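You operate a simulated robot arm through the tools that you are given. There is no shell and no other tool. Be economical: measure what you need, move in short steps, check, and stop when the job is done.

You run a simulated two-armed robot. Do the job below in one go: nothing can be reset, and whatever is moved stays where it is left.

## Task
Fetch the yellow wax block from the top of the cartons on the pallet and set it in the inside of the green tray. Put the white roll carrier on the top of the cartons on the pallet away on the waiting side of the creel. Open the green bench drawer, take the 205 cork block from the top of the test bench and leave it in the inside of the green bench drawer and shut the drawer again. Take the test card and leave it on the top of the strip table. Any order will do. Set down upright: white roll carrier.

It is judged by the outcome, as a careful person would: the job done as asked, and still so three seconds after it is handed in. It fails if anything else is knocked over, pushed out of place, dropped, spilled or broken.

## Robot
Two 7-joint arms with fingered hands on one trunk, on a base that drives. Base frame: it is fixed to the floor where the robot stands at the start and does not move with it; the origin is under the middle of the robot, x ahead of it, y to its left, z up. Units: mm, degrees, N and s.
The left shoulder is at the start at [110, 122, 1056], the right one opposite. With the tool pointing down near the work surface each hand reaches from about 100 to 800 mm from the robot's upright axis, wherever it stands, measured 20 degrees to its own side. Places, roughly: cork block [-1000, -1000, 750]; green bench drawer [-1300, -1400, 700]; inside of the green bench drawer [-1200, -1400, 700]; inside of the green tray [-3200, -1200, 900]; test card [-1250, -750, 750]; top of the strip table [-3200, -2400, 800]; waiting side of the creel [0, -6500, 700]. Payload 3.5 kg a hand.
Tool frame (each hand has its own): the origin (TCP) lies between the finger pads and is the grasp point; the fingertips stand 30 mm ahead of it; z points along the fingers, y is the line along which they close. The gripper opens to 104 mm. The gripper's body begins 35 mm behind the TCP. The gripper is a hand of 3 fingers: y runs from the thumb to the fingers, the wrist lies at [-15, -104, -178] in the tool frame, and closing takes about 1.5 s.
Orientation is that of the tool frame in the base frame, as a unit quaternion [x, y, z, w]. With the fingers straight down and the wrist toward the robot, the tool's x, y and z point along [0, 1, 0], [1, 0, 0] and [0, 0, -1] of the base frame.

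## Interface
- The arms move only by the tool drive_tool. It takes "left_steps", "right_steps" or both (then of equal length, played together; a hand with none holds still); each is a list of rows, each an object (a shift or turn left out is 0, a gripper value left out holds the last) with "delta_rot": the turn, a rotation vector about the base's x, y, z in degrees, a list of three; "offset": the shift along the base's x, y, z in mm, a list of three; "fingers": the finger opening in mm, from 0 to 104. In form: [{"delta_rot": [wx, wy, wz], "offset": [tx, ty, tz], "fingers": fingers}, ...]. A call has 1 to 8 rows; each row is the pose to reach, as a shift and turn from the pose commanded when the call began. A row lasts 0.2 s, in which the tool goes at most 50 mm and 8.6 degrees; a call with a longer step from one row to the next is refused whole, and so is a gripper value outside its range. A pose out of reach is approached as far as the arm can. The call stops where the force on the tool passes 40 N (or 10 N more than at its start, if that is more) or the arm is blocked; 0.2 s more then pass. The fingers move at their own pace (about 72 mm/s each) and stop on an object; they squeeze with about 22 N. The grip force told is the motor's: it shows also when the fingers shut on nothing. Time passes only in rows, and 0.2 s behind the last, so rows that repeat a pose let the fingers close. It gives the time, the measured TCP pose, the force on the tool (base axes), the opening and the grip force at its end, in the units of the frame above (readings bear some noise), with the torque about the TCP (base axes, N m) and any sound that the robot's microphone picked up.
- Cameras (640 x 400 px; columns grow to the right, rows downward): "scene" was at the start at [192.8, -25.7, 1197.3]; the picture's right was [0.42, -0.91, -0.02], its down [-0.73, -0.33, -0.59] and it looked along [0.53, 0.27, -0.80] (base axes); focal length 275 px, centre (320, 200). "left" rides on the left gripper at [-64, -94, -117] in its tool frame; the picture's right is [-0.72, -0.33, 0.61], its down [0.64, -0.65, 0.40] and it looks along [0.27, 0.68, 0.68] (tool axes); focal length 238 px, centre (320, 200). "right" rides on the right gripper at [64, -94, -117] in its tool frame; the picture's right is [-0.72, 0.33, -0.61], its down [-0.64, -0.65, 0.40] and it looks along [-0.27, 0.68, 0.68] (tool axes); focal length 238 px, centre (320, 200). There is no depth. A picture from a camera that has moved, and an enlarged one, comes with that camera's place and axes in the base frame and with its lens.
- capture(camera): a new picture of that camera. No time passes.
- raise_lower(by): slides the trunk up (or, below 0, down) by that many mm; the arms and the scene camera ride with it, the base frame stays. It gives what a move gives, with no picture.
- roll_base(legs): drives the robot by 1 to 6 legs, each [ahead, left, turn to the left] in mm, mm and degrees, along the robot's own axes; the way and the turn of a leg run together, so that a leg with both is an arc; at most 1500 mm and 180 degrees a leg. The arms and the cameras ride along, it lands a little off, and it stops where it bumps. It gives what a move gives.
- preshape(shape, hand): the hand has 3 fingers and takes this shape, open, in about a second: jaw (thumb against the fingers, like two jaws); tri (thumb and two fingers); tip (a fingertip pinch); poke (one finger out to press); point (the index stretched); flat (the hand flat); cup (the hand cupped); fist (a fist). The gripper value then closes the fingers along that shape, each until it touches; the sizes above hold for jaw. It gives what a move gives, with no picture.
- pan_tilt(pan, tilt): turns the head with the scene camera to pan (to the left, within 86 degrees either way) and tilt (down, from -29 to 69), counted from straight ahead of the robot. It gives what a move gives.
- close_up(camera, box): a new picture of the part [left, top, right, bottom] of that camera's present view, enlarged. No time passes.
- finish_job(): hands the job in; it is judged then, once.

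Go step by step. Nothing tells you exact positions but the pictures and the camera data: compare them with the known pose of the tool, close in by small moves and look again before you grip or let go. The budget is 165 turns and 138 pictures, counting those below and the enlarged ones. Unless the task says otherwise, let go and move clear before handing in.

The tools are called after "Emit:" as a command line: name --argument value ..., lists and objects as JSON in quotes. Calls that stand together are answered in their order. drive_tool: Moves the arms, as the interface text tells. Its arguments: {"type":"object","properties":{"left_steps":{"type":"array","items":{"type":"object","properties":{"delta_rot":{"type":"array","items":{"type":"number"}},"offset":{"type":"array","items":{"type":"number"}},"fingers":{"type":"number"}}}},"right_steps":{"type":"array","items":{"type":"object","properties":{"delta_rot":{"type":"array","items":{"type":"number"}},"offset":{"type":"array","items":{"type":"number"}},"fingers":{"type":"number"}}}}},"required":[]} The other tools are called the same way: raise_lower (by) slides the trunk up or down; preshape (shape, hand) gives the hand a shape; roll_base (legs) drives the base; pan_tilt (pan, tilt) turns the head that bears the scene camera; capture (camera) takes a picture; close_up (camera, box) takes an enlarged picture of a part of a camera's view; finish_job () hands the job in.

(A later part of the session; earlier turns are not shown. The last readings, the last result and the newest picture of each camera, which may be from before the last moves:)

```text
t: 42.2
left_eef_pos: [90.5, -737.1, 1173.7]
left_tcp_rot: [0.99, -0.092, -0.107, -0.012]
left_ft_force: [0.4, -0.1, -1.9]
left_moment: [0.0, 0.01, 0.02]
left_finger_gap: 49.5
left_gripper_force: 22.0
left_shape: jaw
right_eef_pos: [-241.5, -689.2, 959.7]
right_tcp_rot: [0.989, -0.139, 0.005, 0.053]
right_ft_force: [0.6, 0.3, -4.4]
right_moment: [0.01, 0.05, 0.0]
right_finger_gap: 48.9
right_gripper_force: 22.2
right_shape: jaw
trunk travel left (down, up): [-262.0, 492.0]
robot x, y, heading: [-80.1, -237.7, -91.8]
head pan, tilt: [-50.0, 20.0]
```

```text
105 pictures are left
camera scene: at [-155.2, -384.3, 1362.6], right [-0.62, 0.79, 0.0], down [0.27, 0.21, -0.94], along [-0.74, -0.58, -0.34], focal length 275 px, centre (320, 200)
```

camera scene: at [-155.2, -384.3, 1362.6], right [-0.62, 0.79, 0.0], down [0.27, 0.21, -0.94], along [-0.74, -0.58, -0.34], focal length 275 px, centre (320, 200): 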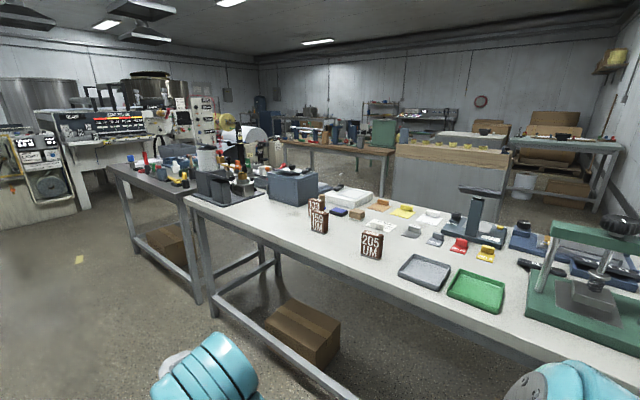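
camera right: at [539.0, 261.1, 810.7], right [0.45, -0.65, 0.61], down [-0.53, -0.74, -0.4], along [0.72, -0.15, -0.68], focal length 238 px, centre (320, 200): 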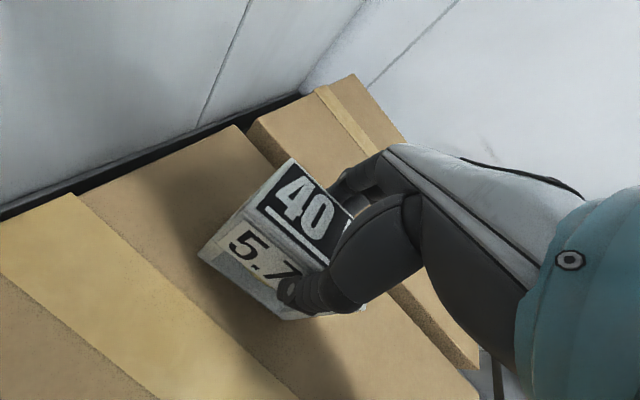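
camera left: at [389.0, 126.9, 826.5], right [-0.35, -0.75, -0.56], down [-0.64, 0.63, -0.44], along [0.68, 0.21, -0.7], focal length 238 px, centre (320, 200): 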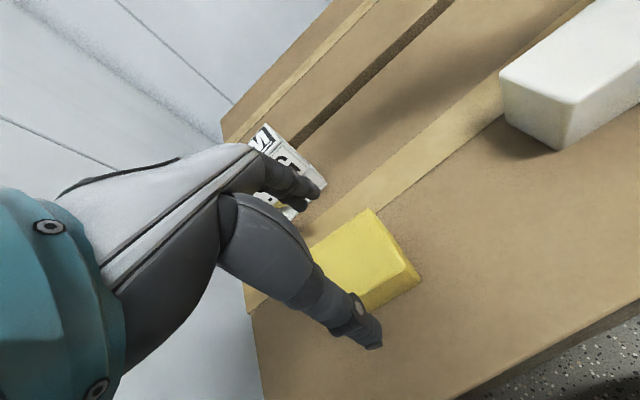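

The 205 cork block and trays are on the bench to the right; further down (-y) is a machine with labelled carriers, likely the creel. I'll zoom to it.

Emit:
pan_tilt --pan 0 --tilt 10

Emit:
capture --camera "scene"

Emit:
close_up --camera "scene" --box '[240, 100, 440, 250]'

```text
t: 43.4
left_eef_pos: [91.3, -736.6, 1174.0]
left_tcp_rot: [0.99, -0.093, -0.106, -0.012]
left_ft_force: [0.7, -0.1, -2.7]
left_moment: [-0.03, 0.0, 0.02]
left_finger_gap: 49.6
left_gripper_force: 21.9
left_shape: jaw
right_eef_pos: [-242.3, -688.4, 959.9]
right_tcp_rot: [0.989, -0.139, 0.005, 0.053]
right_ft_force: [0.2, -0.3, -3.8]
right_moment: [-0.01, 0.04, -0.02]
right_finger_gap: 48.9
right_gripper_force: 22.1
right_shape: jaw
trunk travel left (down, up): [-262.0, 492.0]
robot x, y, heading: [-80.5, -239.0, -92.1]
head pan, tilt: [0.0, 10.0]
```

```text
104 pictures are left
camera scene: at [-85.1, -419.7, 1378.9], right [-1.0, 0.03, 0.0], down [0.01, 0.17, -0.98], along [-0.03, -0.98, -0.17], focal length 275 px, centre (320, 200)
```

scene: 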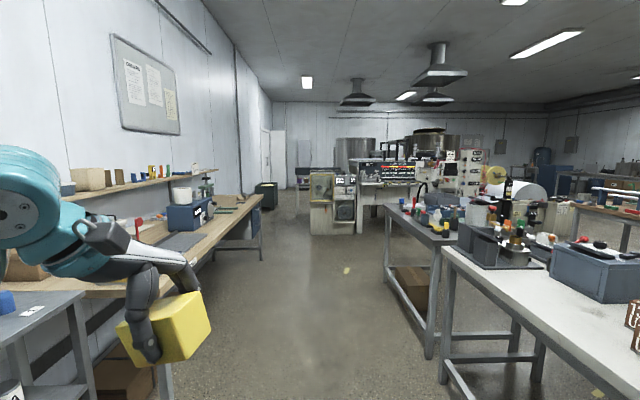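

```text
2.67 times, centred on (340, 175) of scene
camera zoom: at [-85.1, -419.7, 1378.9], right [-1.0, 0.03, 0.0], down [0.01, 0.17, -0.98], along [-0.03, -0.98, -0.17], focal length 732 px, centre (267, 267)
```

zoom: 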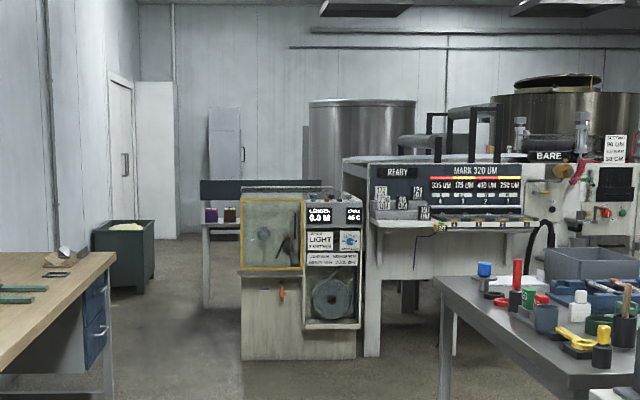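

Creel likely is the table behind the oven at about [160,-6300]. Driving down the aisle.

Emit:
roll_base --legs '[[0, 0, 2], [1500, 60, 0], [1500, 60, 0]]'

Emit:
capture --camera "scene"

```text
refused: leg 2 is longer than a leg can be; nothing moved
```

```text
102 pictures are left
camera scene: at [-85.1, -419.7, 1378.9], right [-1.0, 0.03, 0.0], down [0.01, 0.17, -0.98], along [-0.03, -0.98, -0.17], focal length 275 px, centre (320, 200)
```

scene: 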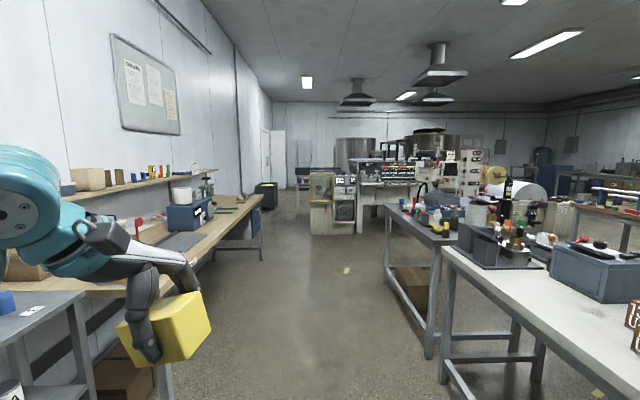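

Splitting into legal legs.

Emit:
roll_base --legs '[[0, 0, 2], [1400, 50, 0], [1400, 50, 0], [1200, 0, 0]]'

Emit:
capture --camera "scene"

```text
t: 62.3
left_eef_pos: [154.7, -4665.6, 1173.0]
left_tcp_rot: [0.991, -0.084, -0.106, -0.011]
left_ft_force: [-0.3, -0.3, -2.5]
left_moment: [0.02, 0.04, -0.03]
left_finger_gap: 49.5
left_gripper_force: 21.7
left_shape: jaw
right_eef_pos: [-178.4, -4616.6, 958.3]
right_tcp_rot: [0.99, -0.132, 0.005, 0.046]
right_ft_force: [0.7, 16.7, -0.9]
right_moment: [-0.42, 0.1, -0.35]
right_finger_gap: 47.3
right_gripper_force: 21.9
right_shape: jaw
trunk travel left (down, up): [-262.0, 492.0]
robot x, y, heading: [-20.2, -4169.8, -90.8]
head pan, tilt: [0.0, 10.0]
stopped in leg 4: the force on the tool passed its limit (the readings are from after the stop); the commanded pose is now the measured one
```

```text
101 pictures are left
camera scene: at [-26.6, -4349.4, 1379.3], right [-1.0, 0.02, 0.0], down [0.0, 0.17, -0.99], along [-0.02, -0.98, -0.17], focal length 275 px, centre (320, 200)
```

scene: 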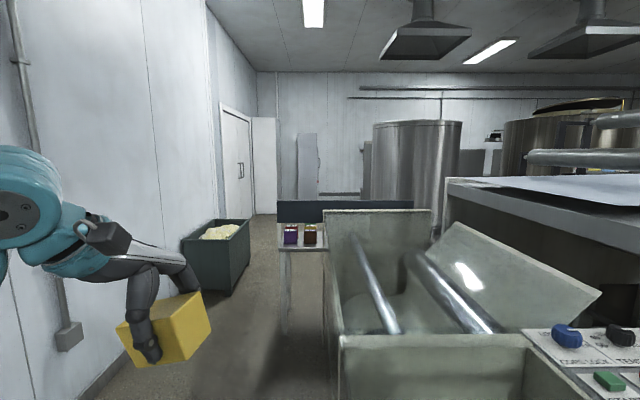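

The right hand touched the machine. Backing off immediately and checking the carrier.

Emit:
roll_base --legs '[[-250, 0, 0]]'

Emit:
capture --camera "right"

Emit:
pan_tilt --pan -10 --tilt 40

Emit:
capture --camera "scene"

```text
t: 64.1
left_eef_pos: [157.8, -4416.9, 1173.6]
left_tcp_rot: [0.991, -0.084, -0.107, -0.012]
left_ft_force: [0.0, -0.3, -3.0]
left_moment: [-0.03, 0.02, -0.03]
left_finger_gap: 49.7
left_gripper_force: 22.0
left_shape: jaw
right_eef_pos: [-173.2, -4370.1, 957.4]
right_tcp_rot: [0.99, -0.131, 0.006, 0.046]
right_ft_force: [0.4, 0.0, -4.3]
right_moment: [-0.02, 0.01, 0.02]
right_finger_gap: 48.2
right_gripper_force: 22.2
right_shape: jaw
trunk travel left (down, up): [-262.0, 492.0]
robot x, y, heading: [-21.6, -3924.6, -90.9]
head pan, tilt: [0.0, 10.0]
```

```text
100 pictures are left
camera right: at [-87.6, -4285.0, 1067.9], right [-0.78, -0.07, 0.62], down [-0.45, 0.76, -0.48], along [-0.44, -0.65, -0.62], focal length 238 px, centre (320, 200)
```

right: 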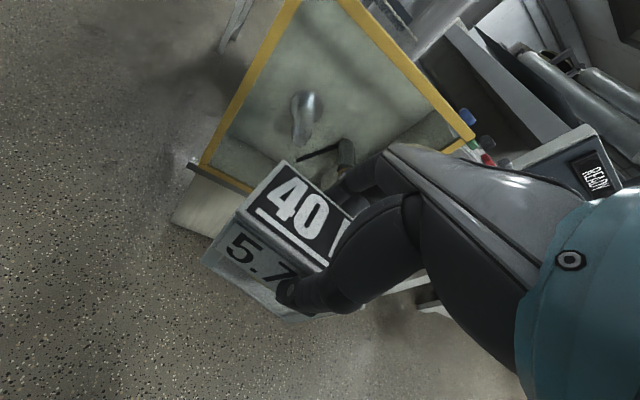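

```text
t: 65.1
left_eef_pos: [159.0, -4417.4, 1173.1]
left_tcp_rot: [0.991, -0.084, -0.107, -0.012]
left_ft_force: [0.0, -0.3, -2.1]
left_moment: [0.0, 0.02, 0.02]
left_finger_gap: 49.5
left_gripper_force: 22.1
left_shape: jaw
right_eef_pos: [-174.0, -4370.4, 958.0]
right_tcp_rot: [0.99, -0.13, 0.006, 0.047]
right_ft_force: [1.4, -0.4, -4.5]
right_moment: [0.01, 0.05, 0.03]
right_finger_gap: 48.5
right_gripper_force: 22.3
right_shape: jaw
trunk travel left (down, up): [-262.0, 492.0]
robot x, y, heading: [-20.5, -3922.3, -91.0]
head pan, tilt: [-10.0, 40.0]
```

```text
99 pictures are left
camera scene: at [-37.3, -4093.7, 1331.3], right [-0.98, 0.19, 0.0], down [0.12, 0.63, -0.77], along [-0.14, -0.75, -0.64], focal length 275 px, centre (320, 200)
```

scene: 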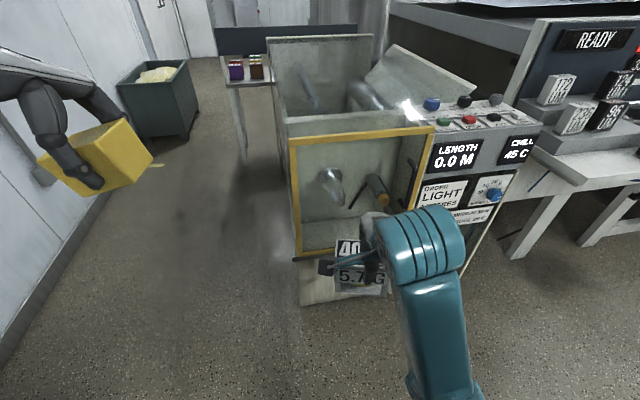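

The carrier is still held properly. The table behind this machine carries similar labelled carriers (purple, brown), so I go around its left side (+x) to see it.

Emit:
roll_base --legs '[[0, 470, 0], [1250, 0, 0]]'

Emit:
pan_tilt --pan -30 --tilt 30

Emit:
capture --camera "scene"

```text
t: 67.4
left_eef_pos: [539.3, -4475.1, 1170.9]
left_tcp_rot: [0.99, -0.09, -0.108, -0.013]
left_ft_force: [0.8, -0.7, -3.2]
left_moment: [0.02, 0.07, -0.02]
left_finger_gap: 49.6
left_gripper_force: 22.2
left_shape: jaw
right_eef_pos: [206.4, -4423.3, 955.5]
right_tcp_rot: [0.989, -0.138, 0.004, 0.043]
right_ft_force: [-0.3, -0.8, -3.9]
right_moment: [0.03, 0.06, -0.02]
right_finger_gap: 48.2
right_gripper_force: 21.8
right_shape: jaw
trunk travel left (down, up): [-262.0, 492.0]
robot x, y, heading: [364.4, -3980.5, -91.5]
head pan, tilt: [-10.0, 40.0]
stopped in leg 1: the robot was blocked; the commanded pose is now the measured one
```

```text
t: 68.3
left_eef_pos: [537.3, -4471.2, 1173.2]
left_tcp_rot: [0.99, -0.092, -0.108, -0.01]
left_ft_force: [0.2, -0.5, -2.4]
left_moment: [-0.02, 0.0, -0.01]
left_finger_gap: 49.5
left_gripper_force: 22.3
left_shape: jaw
right_eef_pos: [205.3, -4420.5, 955.9]
right_tcp_rot: [0.989, -0.138, 0.005, 0.046]
right_ft_force: [-0.1, -1.2, -4.0]
right_moment: [0.01, 0.01, 0.01]
right_finger_gap: 47.8
right_gripper_force: 22.0
right_shape: jaw
trunk travel left (down, up): [-262.0, 492.0]
robot x, y, heading: [362.8, -3979.3, -91.5]
head pan, tilt: [-30.0, 30.0]
```

```text
98 pictures are left
camera scene: at [315.3, -4139.7, 1346.5], right [-0.85, 0.52, 0.0], down [0.26, 0.43, -0.87], along [-0.45, -0.74, -0.5], focal length 275 px, centre (320, 200)
```

scene: 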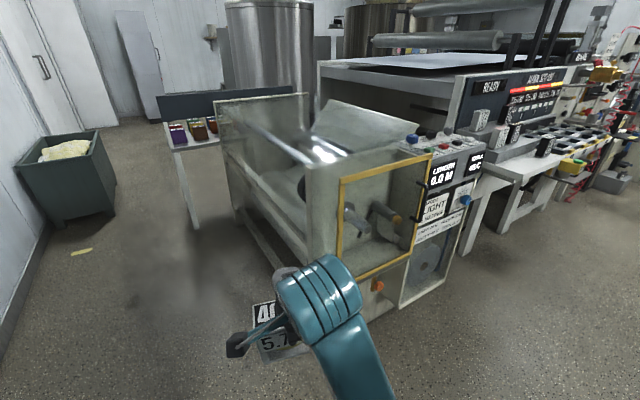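

Bumped the corner of the wood table leaving sideways. I go forward a bit right of it first.

Emit:
roll_base --legs '[[0, -30, 0], [700, 40, 0], [700, 0, 0]]'

Emit:
pan_tilt --pan -50 --tilt 35

Emit:
capture --camera "scene"

```text
t: 76.0
left_eef_pos: [513.8, -5869.5, 1173.5]
left_tcp_rot: [0.99, -0.089, -0.108, -0.01]
left_ft_force: [0.2, 0.1, -2.5]
left_moment: [0.0, -0.02, 0.01]
left_finger_gap: 49.4
left_gripper_force: 22.6
left_shape: jaw
right_eef_pos: [181.1, -5821.0, 957.1]
right_tcp_rot: [0.99, -0.136, 0.005, 0.045]
right_ft_force: [0.0, 0.2, -4.1]
right_moment: [0.03, 0.06, -0.01]
right_finger_gap: 47.8
right_gripper_force: 21.7
right_shape: jaw
trunk travel left (down, up): [-262.0, 492.0]
robot x, y, heading: [340.0, -5374.8, -91.3]
head pan, tilt: [-30.0, 30.0]
```

```text
t: 76.8
left_eef_pos: [513.5, -5869.8, 1174.4]
left_tcp_rot: [0.99, -0.089, -0.108, -0.01]
left_ft_force: [-0.2, 0.2, -2.5]
left_moment: [-0.02, 0.04, 0.02]
left_finger_gap: 49.3
left_gripper_force: 22.3
left_shape: jaw
right_eef_pos: [180.2, -5820.7, 957.5]
right_tcp_rot: [0.99, -0.136, 0.005, 0.046]
right_ft_force: [-0.3, -0.5, -3.3]
right_moment: [0.02, 0.03, 0.03]
right_finger_gap: 48.0
right_gripper_force: 21.6
right_shape: jaw
trunk travel left (down, up): [-262.0, 492.0]
robot x, y, heading: [339.6, -5374.2, -91.3]
head pan, tilt: [-50.0, 35.0]
```

```text
97 pictures are left
camera scene: at [268.3, -5517.1, 1338.8], right [-0.63, 0.78, 0.0], down [0.45, 0.36, -0.82], along [-0.64, -0.51, -0.57], focal length 275 px, centre (320, 200)
```

scene: 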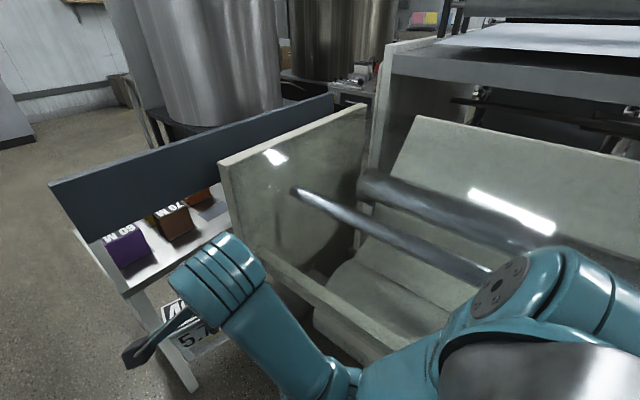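

The creel shelf has a central board and at least one side with carriers. I'll move further along its open end to see both sides.

Emit:
roll_base --legs '[[150, 250, 0], [500, 30, 0]]'

Emit:
pan_tilt --pan -75 --tilt 35

Emit:
capture --camera "scene"

```text
t: 81.4
left_eef_pos: [776.9, -6523.4, 1173.8]
left_tcp_rot: [0.99, -0.09, -0.107, -0.011]
left_ft_force: [0.3, 0.4, -2.5]
left_moment: [-0.01, -0.04, -0.02]
left_finger_gap: 49.6
left_gripper_force: 22.0
left_shape: jaw
right_eef_pos: [444.5, -6473.9, 956.7]
right_tcp_rot: [0.99, -0.136, 0.005, 0.045]
right_ft_force: [0.1, -0.1, -4.3]
right_moment: [0.02, 0.04, 0.03]
right_finger_gap: 47.9
right_gripper_force: 22.0
right_shape: jaw
trunk travel left (down, up): [-262.0, 492.0]
robot x, y, heading: [606.2, -6029.9, -91.3]
head pan, tilt: [-50.0, 35.0]
```

```text
t: 82.2
left_eef_pos: [776.7, -6522.6, 1174.1]
left_tcp_rot: [0.99, -0.089, -0.107, -0.011]
left_ft_force: [0.9, 1.0, -2.6]
left_moment: [-0.02, 0.01, 0.0]
left_finger_gap: 49.5
left_gripper_force: 22.3
left_shape: jaw
right_eef_pos: [444.1, -6472.5, 957.5]
right_tcp_rot: [0.989, -0.137, 0.006, 0.046]
right_ft_force: [0.5, -0.1, -3.5]
right_moment: [0.0, 0.02, 0.0]
right_finger_gap: 48.2
right_gripper_force: 22.3
right_shape: jaw
trunk travel left (down, up): [-262.0, 492.0]
robot x, y, heading: [606.0, -6028.7, -91.1]
head pan, tilt: [-75.0, 35.0]
```

```text
96 pictures are left
camera scene: at [516.0, -6135.9, 1338.8], right [-0.24, 0.97, 0.0], down [0.56, 0.14, -0.82], along [-0.8, -0.19, -0.57], focal length 275 px, centre (320, 200)
```

scene: 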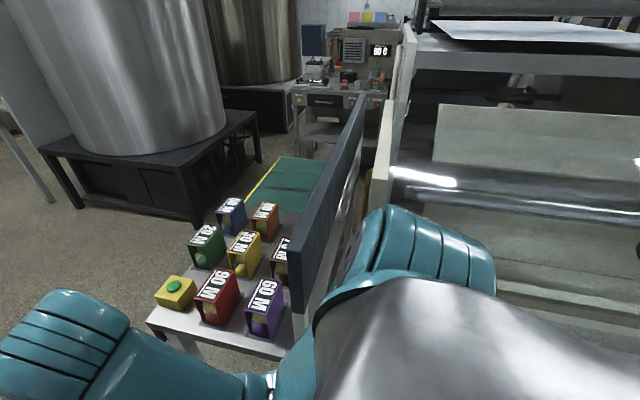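

I see the creel table: coloured carriers on the near part, then a yellow line and a green mat farther along. Zooming for labels.

Emit:
close_up --camera "scene" --box '[140, 110, 400, 360]'

```text
1.60 times, centred on (270, 235) of scene
camera zoom: at [516.0, -6135.9, 1338.8], right [-0.24, 0.97, 0.0], down [0.56, 0.14, -0.82], along [-0.8, -0.19, -0.57], focal length 439 px, centre (400, 144)
```

zoom: 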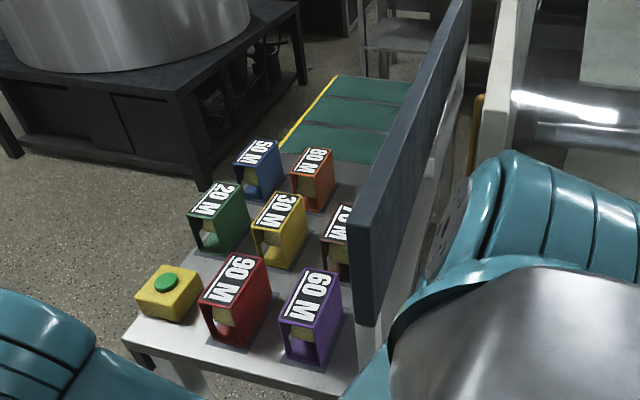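

The table spans x 240…-720, y -6640…-6230; carriers 20–90 M (no 40) stand on the grey part around [0,-6450], the green mat beyond the yellow line is another zone. I'll go round to the -y side to view the board's face.

Emit:
roll_base --legs '[[0, -70, 0], [1150, 0, 0]]'

Emit:
pan_tilt --pan -86 --tilt 30

Emit:
capture --camera "scene"

```text
t: 88.7
left_eef_pos: [680.1, -7671.4, 1173.7]
left_tcp_rot: [0.99, -0.09, -0.108, -0.01]
left_ft_force: [0.0, -0.2, -3.0]
left_moment: [-0.02, 0.02, 0.0]
left_finger_gap: 49.5
left_gripper_force: 22.0
left_shape: jaw
right_eef_pos: [348.2, -7619.7, 957.2]
right_tcp_rot: [0.99, -0.136, 0.004, 0.045]
right_ft_force: [0.6, 0.0, -4.9]
right_moment: [0.04, 0.03, 0.01]
right_finger_gap: 48.2
right_gripper_force: 22.6
right_shape: jaw
trunk travel left (down, up): [-262.0, 492.0]
robot x, y, heading: [508.3, -7175.4, -91.4]
head pan, tilt: [-75.0, 35.0]
```

```text
t: 89.5
left_eef_pos: [682.7, -7669.6, 1174.1]
left_tcp_rot: [0.99, -0.09, -0.106, -0.01]
left_ft_force: [-0.6, -0.3, -3.2]
left_moment: [-0.01, -0.03, -0.01]
left_finger_gap: 49.4
left_gripper_force: 22.2
left_shape: jaw
right_eef_pos: [347.8, -7620.9, 957.3]
right_tcp_rot: [0.99, -0.136, 0.006, 0.046]
right_ft_force: [-0.2, 0.3, -4.3]
right_moment: [0.02, 0.0, 0.0]
right_finger_gap: 48.1
right_gripper_force: 22.0
right_shape: jaw
trunk travel left (down, up): [-262.0, 492.0]
robot x, y, heading: [508.4, -7177.7, -91.4]
head pan, tilt: [-85.9, 30.0]
```

```text
94 pictures are left
camera scene: at [414.2, -7265.9, 1346.5], right [-0.05, 1.0, 0.0], down [0.5, 0.02, -0.87], along [-0.86, -0.04, -0.5], focal length 275 px, centre (320, 200)
```

scene: 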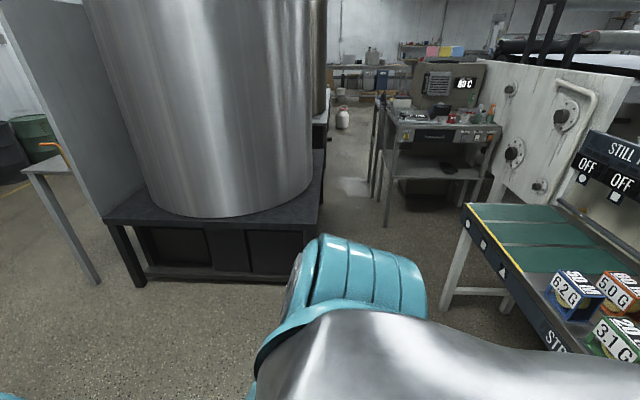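

The board and table edge carry signs on this side. Moving along -x then turning around to face the creel.

Emit:
roll_base --legs '[[0, -480, 0], [0, 0, -179]]'

Emit:
pan_tilt --pan 0 --tilt 35

Emit:
capture --camera "scene"

```text
t: 99.6
left_eef_pos: [-157.1, -6674.6, 1173.6]
left_tcp_rot: [0.076, 0.991, -0.01, 0.107]
left_ft_force: [0.2, 0.5, -3.0]
left_moment: [-0.02, -0.02, 0.02]
left_finger_gap: 49.0
left_gripper_force: 22.1
left_shape: jaw
right_eef_pos: [178.3, -6716.2, 958.9]
right_tcp_rot: [0.125, 0.991, 0.045, -0.006]
right_ft_force: [0.4, -0.1, -3.5]
right_moment: [-0.03, -0.05, -0.02]
right_finger_gap: 47.7
right_gripper_force: 22.0
right_shape: jaw
trunk travel left (down, up): [-262.0, 492.0]
robot x, y, heading: [27.9, -7164.0, 90.1]
head pan, tilt: [-85.9, 30.0]
```

```text
t: 101.2
left_eef_pos: [-155.7, -6676.4, 1173.4]
left_tcp_rot: [0.077, 0.991, -0.009, 0.107]
left_ft_force: [-0.3, -0.5, -2.6]
left_moment: [-0.02, 0.01, -0.01]
left_finger_gap: 49.1
left_gripper_force: 21.9
left_shape: jaw
right_eef_pos: [176.9, -6717.2, 957.6]
right_tcp_rot: [0.124, 0.991, 0.045, -0.006]
right_ft_force: [0.2, 0.6, -4.0]
right_moment: [0.0, -0.01, 0.0]
right_finger_gap: 47.6
right_gripper_force: 22.5
right_shape: jaw
trunk travel left (down, up): [-262.0, 492.0]
robot x, y, heading: [26.6, -7162.6, 90.1]
head pan, tilt: [0.0, 35.0]
```

```text
93 pictures are left
camera scene: at [27.8, -6993.8, 1338.7], right [1.0, 0.0, 0.0], down [0.0, -0.57, -0.82], along [0.0, 0.82, -0.57], focal length 275 px, centre (320, 200)
```

scene: 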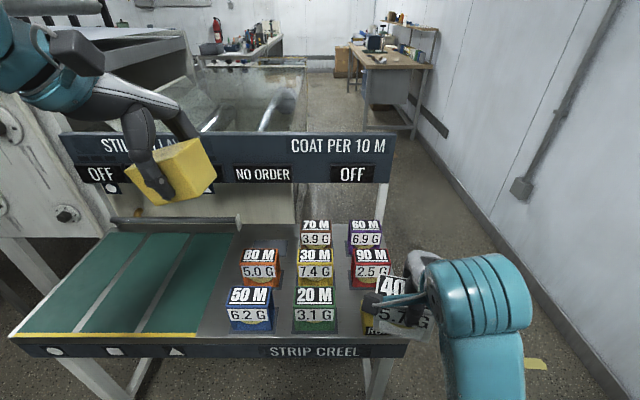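

This is the STRIP CREEL: grey side holds the waiting carriers in 3 columns, with a free place at the back of the left column (about [-140,-6350]). I'll drive so my right hand is in line with that place and straighten the carrier.

Emit:
roll_base --legs '[[0, 310, 0], [170, 0, 0]]'

Emit:
drive_tool --right_steps '[{"delta_rot": [-2.6, -0.3, 7.1]}, {"delta_rot": [-5.2, -0.7, 14.2]}, {"delta_rot": [-5.2, -0.7, 14.2]}]'

Emit:
capture --camera "scene"

Emit:
capture --camera "right"

```text
t: 104.3
left_eef_pos: [-468.3, -6506.1, 1174.0]
left_tcp_rot: [0.076, 0.991, -0.008, 0.108]
left_ft_force: [-0.3, 0.5, -2.6]
left_moment: [-0.01, -0.05, 0.02]
left_finger_gap: 49.1
left_gripper_force: 21.6
left_shape: jaw
right_eef_pos: [-134.5, -6546.7, 956.1]
right_tcp_rot: [0.123, 0.991, 0.044, -0.006]
right_ft_force: [0.5, 0.1, -4.7]
right_moment: [0.0, -0.06, 0.02]
right_finger_gap: 47.4
right_gripper_force: 21.8
right_shape: jaw
trunk travel left (down, up): [-262.0, 492.0]
robot x, y, heading: [-283.6, -6996.6, 90.3]
head pan, tilt: [0.0, 35.0]
```

```text
t: 105.2
left_eef_pos: [-469.2, -6507.7, 1174.8]
left_tcp_rot: [0.075, 0.991, -0.009, 0.108]
left_ft_force: [-0.8, 0.2, -3.2]
left_moment: [-0.01, -0.02, 0.0]
left_finger_gap: 48.7
left_gripper_force: 21.7
left_shape: jaw
right_eef_pos: [-110.5, -6545.8, 950.2]
right_tcp_rot: [0.01, 0.999, -0.001, 0.039]
right_ft_force: [-0.7, -0.2, -4.3]
right_moment: [-0.01, 0.01, 0.01]
right_finger_gap: 47.8
right_gripper_force: 22.6
right_shape: jaw
trunk travel left (down, up): [-262.0, 492.0]
robot x, y, heading: [-282.4, -6997.8, 90.5]
head pan, tilt: [0.0, 35.0]
```

```text
92 pictures are left
camera scene: at [-284.0, -6825.4, 1338.8], right [1.0, 0.0, 0.0], down [0.0, -0.57, -0.82], along [0.0, 0.82, -0.57], focal length 275 px, centre (320, 200)
```

scene: 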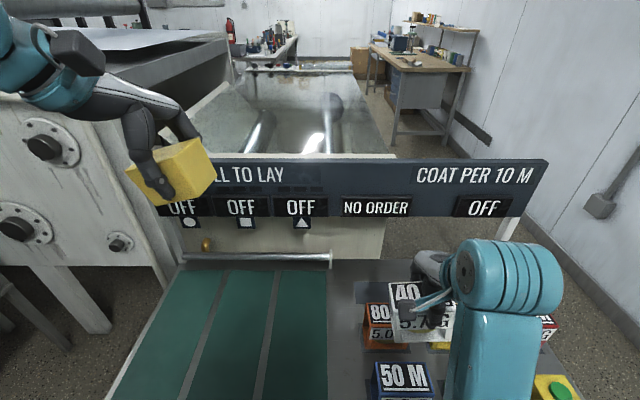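

```text
91 pictures are left
camera right: at [-184.0, -6638.1, 1062.9], right [0.68, 0.31, 0.67], down [0.66, -0.66, -0.35], along [0.33, 0.68, -0.65], focal length 238 px, centre (320, 200)
```

right: 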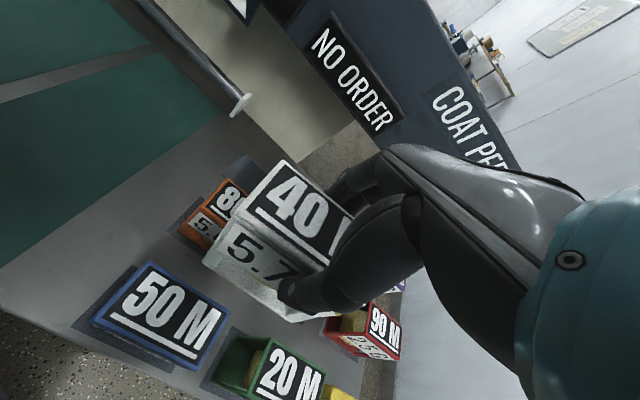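

Three green lanes are "STILL TO LAY"; the grey side with pads is the waiting side, and the empty pad is at about [-133,-6349]. Moving the carrier above that pad, taking out the small tilt.

Emit:
drive_tool --right_steps '[{"offset": [-4, 45, 0], "delta_rot": [0, 2, 0.5]}, {"offset": [-8, 90, 0], "delta_rot": [0, 4.5, 1.1]}, {"offset": [-12, 135, 0], "delta_rot": [0, 4.5, 1.1]}, {"offset": [-14, 175, 0], "delta_rot": [0, 4.5, 1.1]}, {"offset": [-14, 197, 0], "delta_rot": [0, 4.5, 1.1]}, {"offset": [-14, 197, 0], "delta_rot": [0, 4.5, 1.1]}]'

Emit:
capture --camera "right"

Emit:
close_up --camera "scene" --box '[320, 150, 600, 340]'

```text
t: 106.5
left_eef_pos: [-468.0, -6506.7, 1173.7]
left_tcp_rot: [0.076, 0.991, -0.01, 0.107]
left_ft_force: [-0.1, 0.0, -2.9]
left_moment: [0.04, -0.03, 0.02]
left_finger_gap: 48.8
left_gripper_force: 22.0
left_shape: jaw
right_eef_pos: [-149.0, -6350.6, 956.9]
right_tcp_rot: [-0.011, 0.999, 0.001, -0.04]
right_ft_force: [0.3, -0.4, -5.1]
right_moment: [0.01, -0.03, -0.02]
right_finger_gap: 47.8
right_gripper_force: 21.9
right_shape: jaw
trunk travel left (down, up): [-262.0, 492.0]
robot x, y, heading: [-283.3, -6994.3, 90.4]
head pan, tilt: [0.0, 35.0]
```

```text
90 pictures are left
camera right: at [-200.3, -6445.8, 1078.0], right [0.76, 0.34, 0.55], down [0.62, -0.64, -0.45], along [0.2, 0.69, -0.7], focal length 238 px, centre (320, 200)
```

right: 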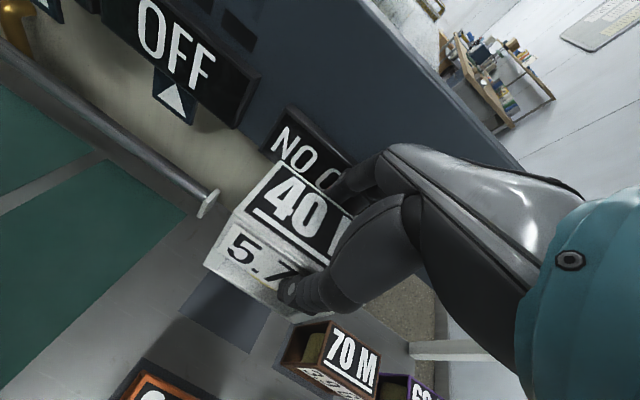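

```text
2.11 times, centred on (460, 245) of scene
camera zoom: at [-283.6, -6825.3, 1338.7], right [1.0, 0.0, 0.0], down [0.0, -0.57, -0.82], along [0.0, 0.82, -0.57], focal length 578 px, centre (25, 105)
```

zoom: 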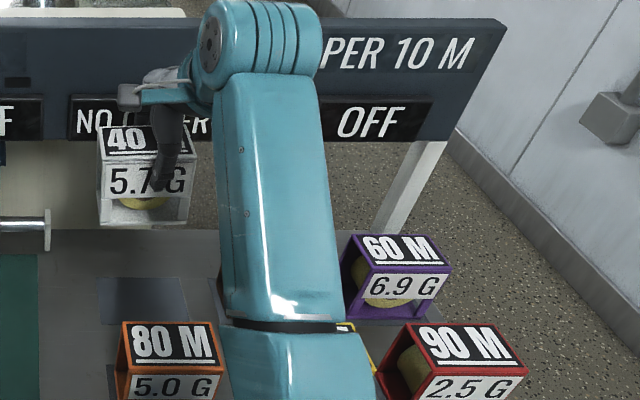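

The tilt was over-corrected; undoing it and shifting a little right toward the pad centre [-130,-6350].

Emit:
drive_tool --right_steps '[{"offset": [5, 0, 0], "delta_rot": [0, -2.2, -0.5]}, {"offset": [10, 0, 0], "delta_rot": [0, -4.5, -1.1]}, {"offset": [10, 0, 0], "delta_rot": [0, -4.5, -1.1]}, {"offset": [10, 0, 0], "delta_rot": [0, -4.5, -1.1]}]'

```text
t: 107.5
left_eef_pos: [-468.5, -6506.8, 1174.7]
left_tcp_rot: [0.077, 0.991, -0.01, 0.106]
left_ft_force: [0.4, -0.3, -2.6]
left_moment: [0.03, -0.01, 0.0]
left_finger_gap: 49.0
left_gripper_force: 22.1
left_shape: jaw
right_eef_pos: [-138.8, -6350.9, 956.1]
right_tcp_rot: [-0.002, 1.0, 0.0, 0.0]
right_ft_force: [0.6, -0.1, -3.7]
right_moment: [-0.02, -0.05, 0.01]
right_finger_gap: 47.8
right_gripper_force: 22.5
right_shape: jaw
trunk travel left (down, up): [-262.0, 492.0]
robot x, y, heading: [-281.2, -6998.6, 90.4]
head pan, tilt: [0.0, 35.0]
```

Upright now. Shift +14 in x and lower part way, then check.

Emit:
drive_tool --right_steps '[{"offset": [14, 0, 0]}, {"offset": [14, 0, -40]}, {"offset": [14, 0, -80]}, {"offset": [14, 0, -115]}, {"offset": [14, 0, -140]}, {"offset": [14, 0, -140]}]'

Emit:
close_up --camera "scene" --box '[320, 180, 560, 340]'

Emit:
capture --camera "right"

```text
t: 109.0
left_eef_pos: [-468.4, -6507.1, 1174.9]
left_tcp_rot: [0.076, 0.991, -0.009, 0.107]
left_ft_force: [-0.6, 0.4, -2.8]
left_moment: [0.01, -0.03, -0.01]
left_finger_gap: 48.9
left_gripper_force: 22.2
left_shape: jaw
right_eef_pos: [-125.3, -6350.8, 818.3]
right_tcp_rot: [-0.001, 1.0, -0.001, 0.0]
right_ft_force: [-0.6, 0.4, -4.5]
right_moment: [-0.01, 0.03, 0.03]
right_finger_gap: 47.8
right_gripper_force: 22.1
right_shape: jaw
trunk travel left (down, up): [-262.0, 492.0]
robot x, y, heading: [-281.7, -6996.2, 90.6]
head pan, tilt: [0.0, 35.0]
```

```text
2.50 times, centred on (440, 260) of scene
camera zoom: at [-283.6, -6825.3, 1338.8], right [1.0, 0.0, 0.0], down [0.0, -0.57, -0.82], along [0.0, 0.82, -0.57], focal length 687 px, centre (20, 50)
```

zoom: 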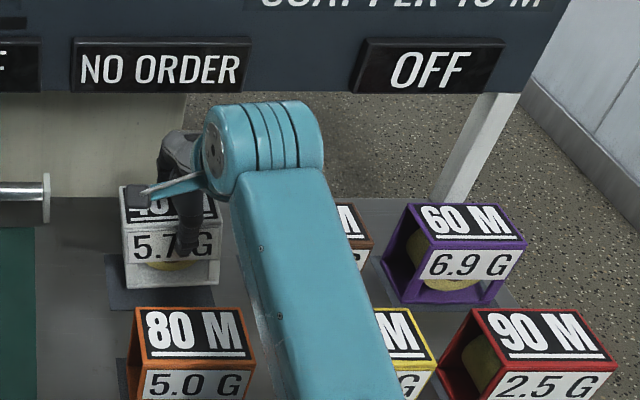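

```text
87 pictures are left
camera right: at [-188.6, -6444.8, 933.8], right [0.72, 0.33, 0.61], down [0.64, -0.65, -0.4], along [0.27, 0.68, -0.68], focal length 238 px, centre (320, 200)
```

right: 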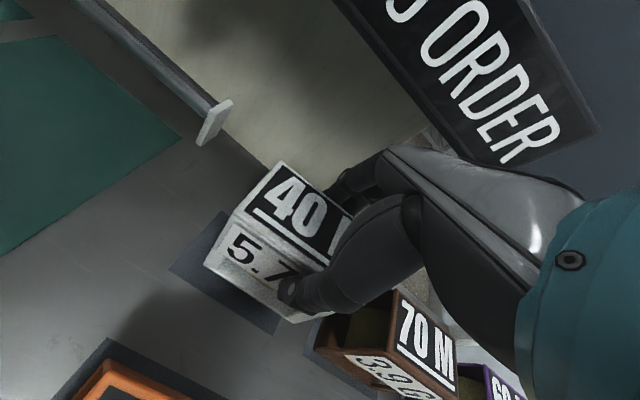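

Aligned over the pad. Lowering gently to contact.

Emit:
drive_tool --right_steps '[{"offset": [-4, 0, -12]}, {"offset": [-4, 0, -20]}, {"offset": [-4, 0, -24]}, {"offset": [-4, 0, -27]}, {"offset": [-4, 0, -27]}]'

Emit:
close_up --camera "scene" --box '[320, 220, 440, 320]'

```text
t: 110.2
left_eef_pos: [-467.1, -6508.1, 1173.6]
left_tcp_rot: [0.077, 0.991, -0.01, 0.107]
left_ft_force: [-0.7, 0.0, -1.8]
left_moment: [-0.03, -0.02, 0.02]
left_finger_gap: 49.1
left_gripper_force: 21.8
left_shape: jaw
right_eef_pos: [-128.5, -6351.2, 791.3]
right_tcp_rot: [-0.001, 1.0, 0.001, -0.001]
right_ft_force: [1.1, -0.3, 0.0]
right_moment: [0.03, 0.07, 0.0]
right_finger_gap: 47.8
right_gripper_force: 22.0
right_shape: jaw
trunk travel left (down, up): [-262.0, 492.0]
robot x, y, heading: [-277.7, -6998.4, 90.0]
head pan, tilt: [0.0, 35.0]
```

```text
4.00 times, centred on (380, 270) of scene
camera zoom: at [-283.5, -6825.6, 1338.8], right [1.0, 0.0, 0.0], down [0.0, -0.57, -0.82], along [0.0, 0.82, -0.57], focal length 1099 px, centre (80, -80)
```

zoom: 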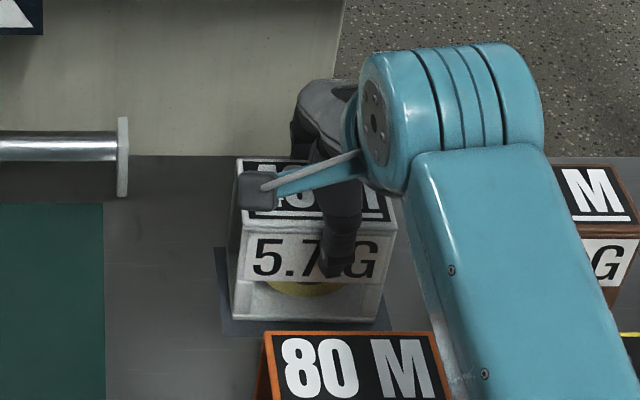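

Weight has transferred to the table (force ~0). Opening to about 78 mm and rising straight up.

Emit:
drive_tool --right_steps '[{"offset": [0, 0, -2]}, {"offset": [0, 0, -2], "fingers": 78}, {"offset": [0, 0, -2]}, {"offset": [0, 0, -2]}, {"offset": [0, 0, 15]}, {"offset": [0, 0, 50]}, {"offset": [0, 0, 95]}, {"offset": [0, 0, 140]}]'

Emit:
drive_tool --right_steps '[{"offset": [0, -45, 25]}, {"offset": [0, -90, 45]}, {"offset": [0, -135, 55]}, {"offset": [0, -180, 55]}]'

Emit:
capture --camera "scene"

```text
t: 112.0
left_eef_pos: [-468.8, -6507.0, 1174.8]
left_tcp_rot: [0.076, 0.991, -0.009, 0.107]
left_ft_force: [0.4, -0.5, -2.8]
left_moment: [0.0, -0.02, -0.01]
left_finger_gap: 49.1
left_gripper_force: 22.2
left_shape: jaw
right_eef_pos: [-128.6, -6349.1, 930.6]
right_tcp_rot: [-0.002, 1.0, 0.0, 0.0]
right_ft_force: [0.5, -0.4, 0.6]
right_moment: [-0.01, -0.01, -0.05]
right_finger_gap: 77.7
right_gripper_force: 0.2
right_shape: jaw
trunk travel left (down, up): [-262.0, 492.0]
robot x, y, heading: [-280.9, -6994.7, 90.1]
head pan, tilt: [0.0, 35.0]
```

```text
refused: row 1 steps farther than a row can; nothing moved
```

```text
85 pictures are left
camera scene: at [-283.8, -6825.8, 1338.8], right [1.0, 0.0, 0.0], down [0.0, -0.57, -0.82], along [0.0, 0.82, -0.57], focal length 275 px, centre (320, 200)
```

scene: 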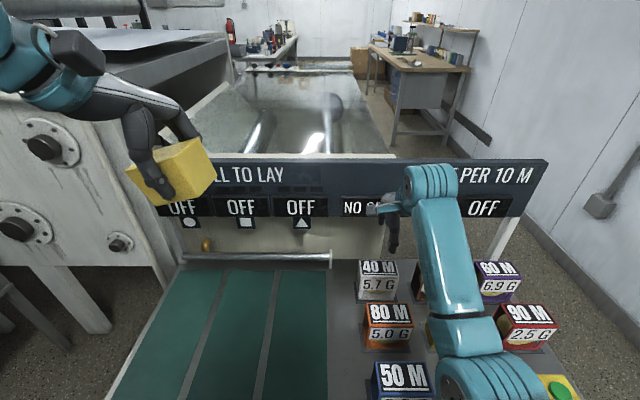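

The white carrier stands on its pad. Retract the right hand, then retrace the route back to the aisle.

Emit:
drive_tool --right_steps '[{"offset": [0, -40, 20]}, {"offset": [0, -80, 40]}, {"offset": [0, -125, 50]}, {"offset": [0, -170, 50]}, {"offset": [0, -215, 50]}]'

Emit:
roll_base --legs '[[-190, 0, 0], [0, -800, 0], [800, -20, 0], [450, 0, 0]]'

Emit:
capture --camera "scene"

```text
t: 113.2
left_eef_pos: [-468.5, -6507.9, 1172.1]
left_tcp_rot: [0.076, 0.991, -0.009, 0.107]
left_ft_force: [-0.3, 0.3, -2.3]
left_moment: [-0.02, -0.03, -0.02]
left_finger_gap: 49.1
left_gripper_force: 21.7
left_shape: jaw
right_eef_pos: [-104.0, -6523.4, 1032.5]
right_tcp_rot: [0.019, 0.994, 0.099, 0.035]
right_ft_force: [-0.3, 1.0, -0.2]
right_moment: [0.01, 0.01, 0.02]
right_finger_gap: 77.9
right_gripper_force: 0.0
right_shape: jaw
right hand out of reach, approached as far as the arm can: row 5
trunk travel left (down, up): [-262.0, 492.0]
robot x, y, heading: [-278.4, -6997.0, 90.3]
head pan, tilt: [0.0, 35.0]
stopped in row 5 (right hand): the arm was blocked; the commanded pose is now the measured one
```

```text
t: 124.9
left_eef_pos: [342.7, -5442.7, 1172.2]
left_tcp_rot: [0.075, 0.991, -0.008, 0.107]
left_ft_force: [0.5, 0.0, -1.9]
left_moment: [0.01, -0.05, 0.01]
left_finger_gap: 48.9
left_gripper_force: 22.5
left_shape: jaw
right_eef_pos: [707.0, -5456.3, 1031.4]
right_tcp_rot: [0.017, 0.994, 0.098, 0.035]
right_ft_force: [1.0, 0.4, 0.6]
right_moment: [0.01, 0.01, -0.02]
right_finger_gap: 78.0
right_gripper_force: 0.0
right_shape: jaw
trunk travel left (down, up): [-262.0, 492.0]
robot x, y, heading: [529.4, -5932.4, 90.6]
head pan, tilt: [0.0, 35.0]
```

```text
84 pictures are left
camera scene: at [528.5, -5759.7, 1338.7], right [1.0, 0.01, 0.0], down [0.0, -0.57, -0.82], along [-0.01, 0.82, -0.57], focal length 275 px, centre (320, 200)
```

scene: 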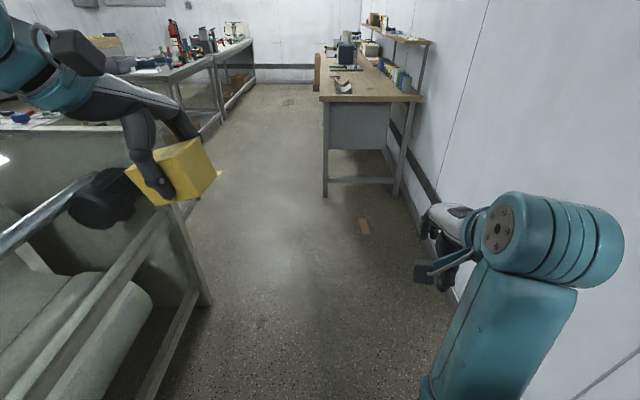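

Clear aisle ahead. Tucking the right hand and driving back to around y = -3900, then looking left (-x) for the way to the tray and strip table.

Emit:
roll_base --legs '[[1000, 190, 0], [700, 10, 0], [400, 330, 0]]'

Emit:
pan_tilt --pan 75 --tilt 15

Emit:
capture --camera "scene"

Emit:
pan_tilt --pan 30 --tilt 15

Emit:
capture --camera "scene"

```text
t: 136.3
left_eef_pos: [-201.1, -3339.6, 1173.8]
left_tcp_rot: [0.073, 0.992, -0.009, 0.107]
left_ft_force: [0.9, 0.3, -2.0]
left_moment: [0.02, -0.04, -0.03]
left_finger_gap: 49.1
left_gripper_force: 21.6
left_shape: jaw
right_eef_pos: [164.2, -3352.3, 1032.5]
right_tcp_rot: [0.017, 0.994, 0.099, 0.036]
right_ft_force: [-0.4, 0.7, -0.5]
right_moment: [0.0, 0.01, 0.02]
right_finger_gap: 77.9
right_gripper_force: 0.1
right_shape: jaw
trunk travel left (down, up): [-262.0, 492.0]
robot x, y, heading: [-13.8, -3823.3, 90.5]
head pan, tilt: [0.0, 35.0]
```

```text
t: 137.7
left_eef_pos: [-201.0, -3340.4, 1172.8]
left_tcp_rot: [0.072, 0.992, -0.009, 0.106]
left_ft_force: [-0.8, 0.3, -2.0]
left_moment: [0.01, 0.02, 0.01]
left_finger_gap: 49.0
left_gripper_force: 22.0
left_shape: jaw
right_eef_pos: [164.2, -3353.5, 1032.4]
right_tcp_rot: [0.017, 0.994, 0.098, 0.036]
right_ft_force: [-0.1, -0.6, 0.3]
right_moment: [-0.03, 0.02, 0.03]
right_finger_gap: 78.1
right_gripper_force: 0.1
right_shape: jaw
trunk travel left (down, up): [-262.0, 492.0]
robot x, y, heading: [-9.3, -3829.3, 90.6]
head pan, tilt: [75.0, 15.0]
```

```text
83 pictures are left
camera scene: at [-103.7, -3721.5, 1370.8], right [0.25, 0.97, 0.0], down [0.25, -0.06, -0.97], along [-0.94, 0.24, -0.26], focal length 275 px, centre (320, 200)
```

scene: 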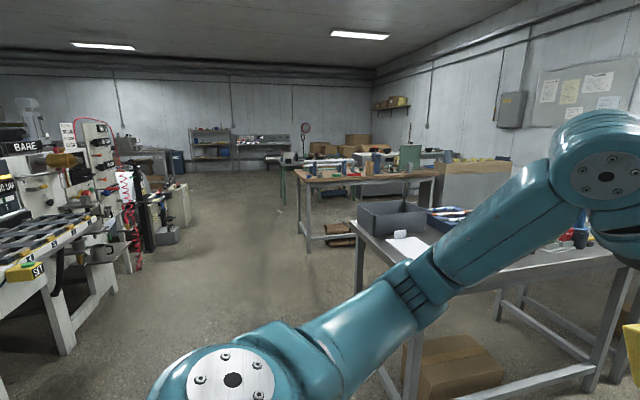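

```text
t: 138.8
left_eef_pos: [-199.5, -3339.9, 1173.9]
left_tcp_rot: [0.072, 0.992, -0.009, 0.106]
left_ft_force: [0.3, 0.1, -2.9]
left_moment: [0.0, 0.01, 0.04]
left_finger_gap: 49.0
left_gripper_force: 21.2
left_shape: jaw
right_eef_pos: [164.9, -3353.8, 1032.9]
right_tcp_rot: [0.017, 0.994, 0.099, 0.038]
right_ft_force: [-0.4, -0.3, 0.7]
right_moment: [0.02, 0.01, 0.01]
right_finger_gap: 78.0
right_gripper_force: 0.0
right_shape: jaw
trunk travel left (down, up): [-262.0, 492.0]
robot x, y, heading: [-13.7, -3828.7, 90.9]
head pan, tilt: [30.0, 15.0]
```

```text
82 pictures are left
camera scene: at [-60.9, -3664.4, 1370.8], right [0.86, 0.51, 0.0], down [0.13, -0.22, -0.97], along [-0.49, 0.83, -0.26], focal length 275 px, centre (320, 200)
```

scene: 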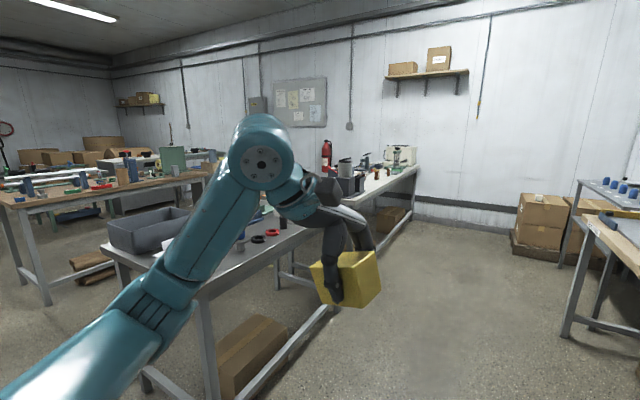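

The wood table near [-3000,-2600] should be the strip table, and an aisle runs between it and the benches at x ≈ -2450. Turning left and driving along -x below the dark table.

Emit:
roll_base --legs '[[0, 0, 89], [1300, 40, 0], [1100, 0, 0]]'

Emit:
pan_tilt --pan -50 --tilt 25

Emit:
capture --camera "scene"

```text
t: 154.4
left_eef_pos: [-2897.7, -4052.9, 1173.1]
left_tcp_rot: [-0.645, 0.757, 0.069, 0.082]
left_ft_force: [-0.4, 0.7, -2.9]
left_moment: [0.05, 0.01, 0.0]
left_finger_gap: 48.3
left_gripper_force: 21.8
left_shape: jaw
right_eef_pos: [-2880.0, -3687.3, 1032.3]
right_tcp_rot: [-0.687, 0.719, 0.097, -0.043]
right_ft_force: [-0.1, 1.0, -0.1]
right_moment: [0.01, 0.01, 0.0]
right_finger_gap: 77.7
right_gripper_force: 0.1
right_shape: jaw
trunk travel left (down, up): [-262.0, 492.0]
robot x, y, heading: [-2405.7, -3871.6, 180.0]
head pan, tilt: [30.0, 15.0]
```

```text
t: 155.9
left_eef_pos: [-2897.4, -4051.9, 1175.0]
left_tcp_rot: [-0.645, 0.756, 0.069, 0.082]
left_ft_force: [-0.4, 1.3, -1.7]
left_moment: [0.03, 0.02, -0.01]
left_finger_gap: 48.9
left_gripper_force: 22.0
left_shape: jaw
right_eef_pos: [-2881.6, -3687.0, 1033.4]
right_tcp_rot: [-0.687, 0.719, 0.096, -0.044]
right_ft_force: [0.3, 1.0, -0.2]
right_moment: [0.02, 0.0, 0.0]
right_finger_gap: 77.9
right_gripper_force: 0.0
right_shape: jaw
trunk travel left (down, up): [-262.0, 492.0]
robot x, y, heading: [-2404.5, -3864.2, 180.0]
head pan, tilt: [-50.0, 25.0]
```

```text
81 pictures are left
camera scene: at [-2552.3, -3799.5, 1354.6], right [0.77, 0.64, 0.0], down [0.27, -0.32, -0.91], along [-0.58, 0.69, -0.42], focal length 275 px, centre (320, 200)
```

scene: 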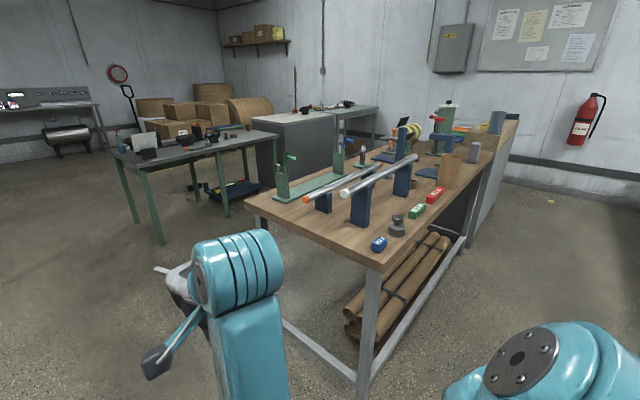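

Strip table's near corner is at about [-2930,-3050]. Moving sideways up the aisle to find the tray.

Emit:
roll_base --legs '[[0, -1300, 0]]'

Emit:
capture --camera "scene"

Emit:
pan_tilt --pan 0 --tilt 35

Emit:
capture --camera "scene"

```text
t: 162.4
left_eef_pos: [-2894.7, -2761.8, 1173.3]
left_tcp_rot: [-0.644, 0.758, 0.069, 0.082]
left_ft_force: [0.0, 0.3, -2.5]
left_moment: [0.0, 0.01, 0.02]
left_finger_gap: 48.7
left_gripper_force: 22.4
left_shape: jaw
right_eef_pos: [-2876.4, -2397.2, 1031.7]
right_tcp_rot: [-0.685, 0.721, 0.096, -0.044]
right_ft_force: [0.0, 0.5, -0.3]
right_moment: [0.02, -0.03, 0.02]
right_finger_gap: 77.8
right_gripper_force: 0.1
right_shape: jaw
trunk travel left (down, up): [-262.0, 492.0]
robot x, y, heading: [-2402.2, -2581.0, 179.7]
head pan, tilt: [-50.0, 25.0]
```

```text
80 pictures are left
camera scene: at [-2547.9, -2510.9, 1354.6], right [0.77, 0.64, 0.0], down [0.27, -0.33, -0.91], along [-0.58, 0.7, -0.42], focal length 275 px, centre (320, 200)
```

scene: 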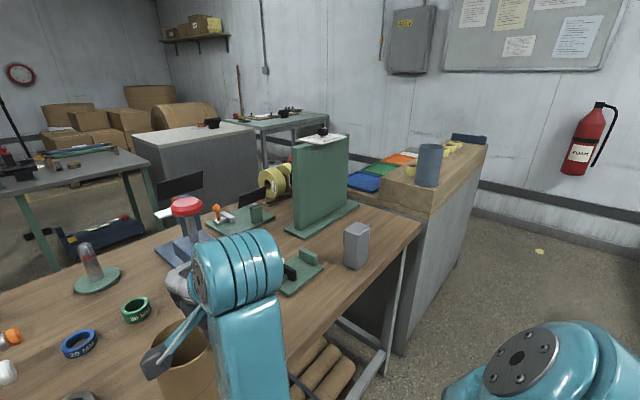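

```text
t: 163.6
left_eef_pos: [-2894.3, -2762.2, 1173.8]
left_tcp_rot: [-0.645, 0.757, 0.069, 0.083]
left_ft_force: [-0.2, 0.3, -2.2]
left_moment: [0.02, -0.03, -0.02]
left_finger_gap: 48.8
left_gripper_force: 21.4
left_shape: jaw
right_eef_pos: [-2876.7, -2396.9, 1031.8]
right_tcp_rot: [-0.686, 0.72, 0.097, -0.042]
right_ft_force: [-1.5, 0.0, 0.1]
right_moment: [0.01, -0.01, -0.02]
right_finger_gap: 77.6
right_gripper_force: 0.0
right_shape: jaw
trunk travel left (down, up): [-262.0, 492.0]
robot x, y, heading: [-2401.9, -2580.8, 179.6]
head pan, tilt: [0.0, 35.0]
```

```text
79 pictures are left
camera scene: at [-2577.2, -2581.5, 1338.8], right [0.01, 1.0, 0.0], down [0.57, 0.0, -0.82], along [-0.82, 0.0, -0.57], focal length 275 px, centre (320, 200)
```

scene: 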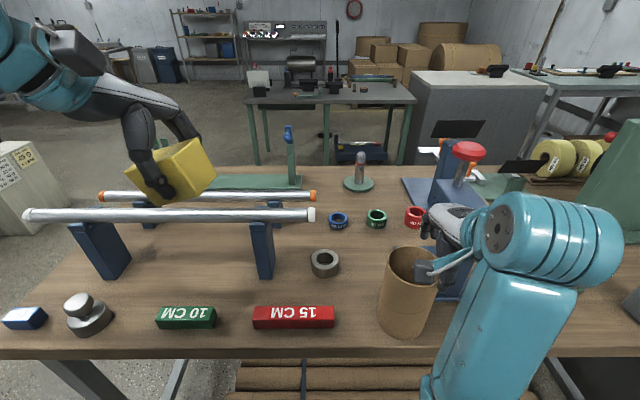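

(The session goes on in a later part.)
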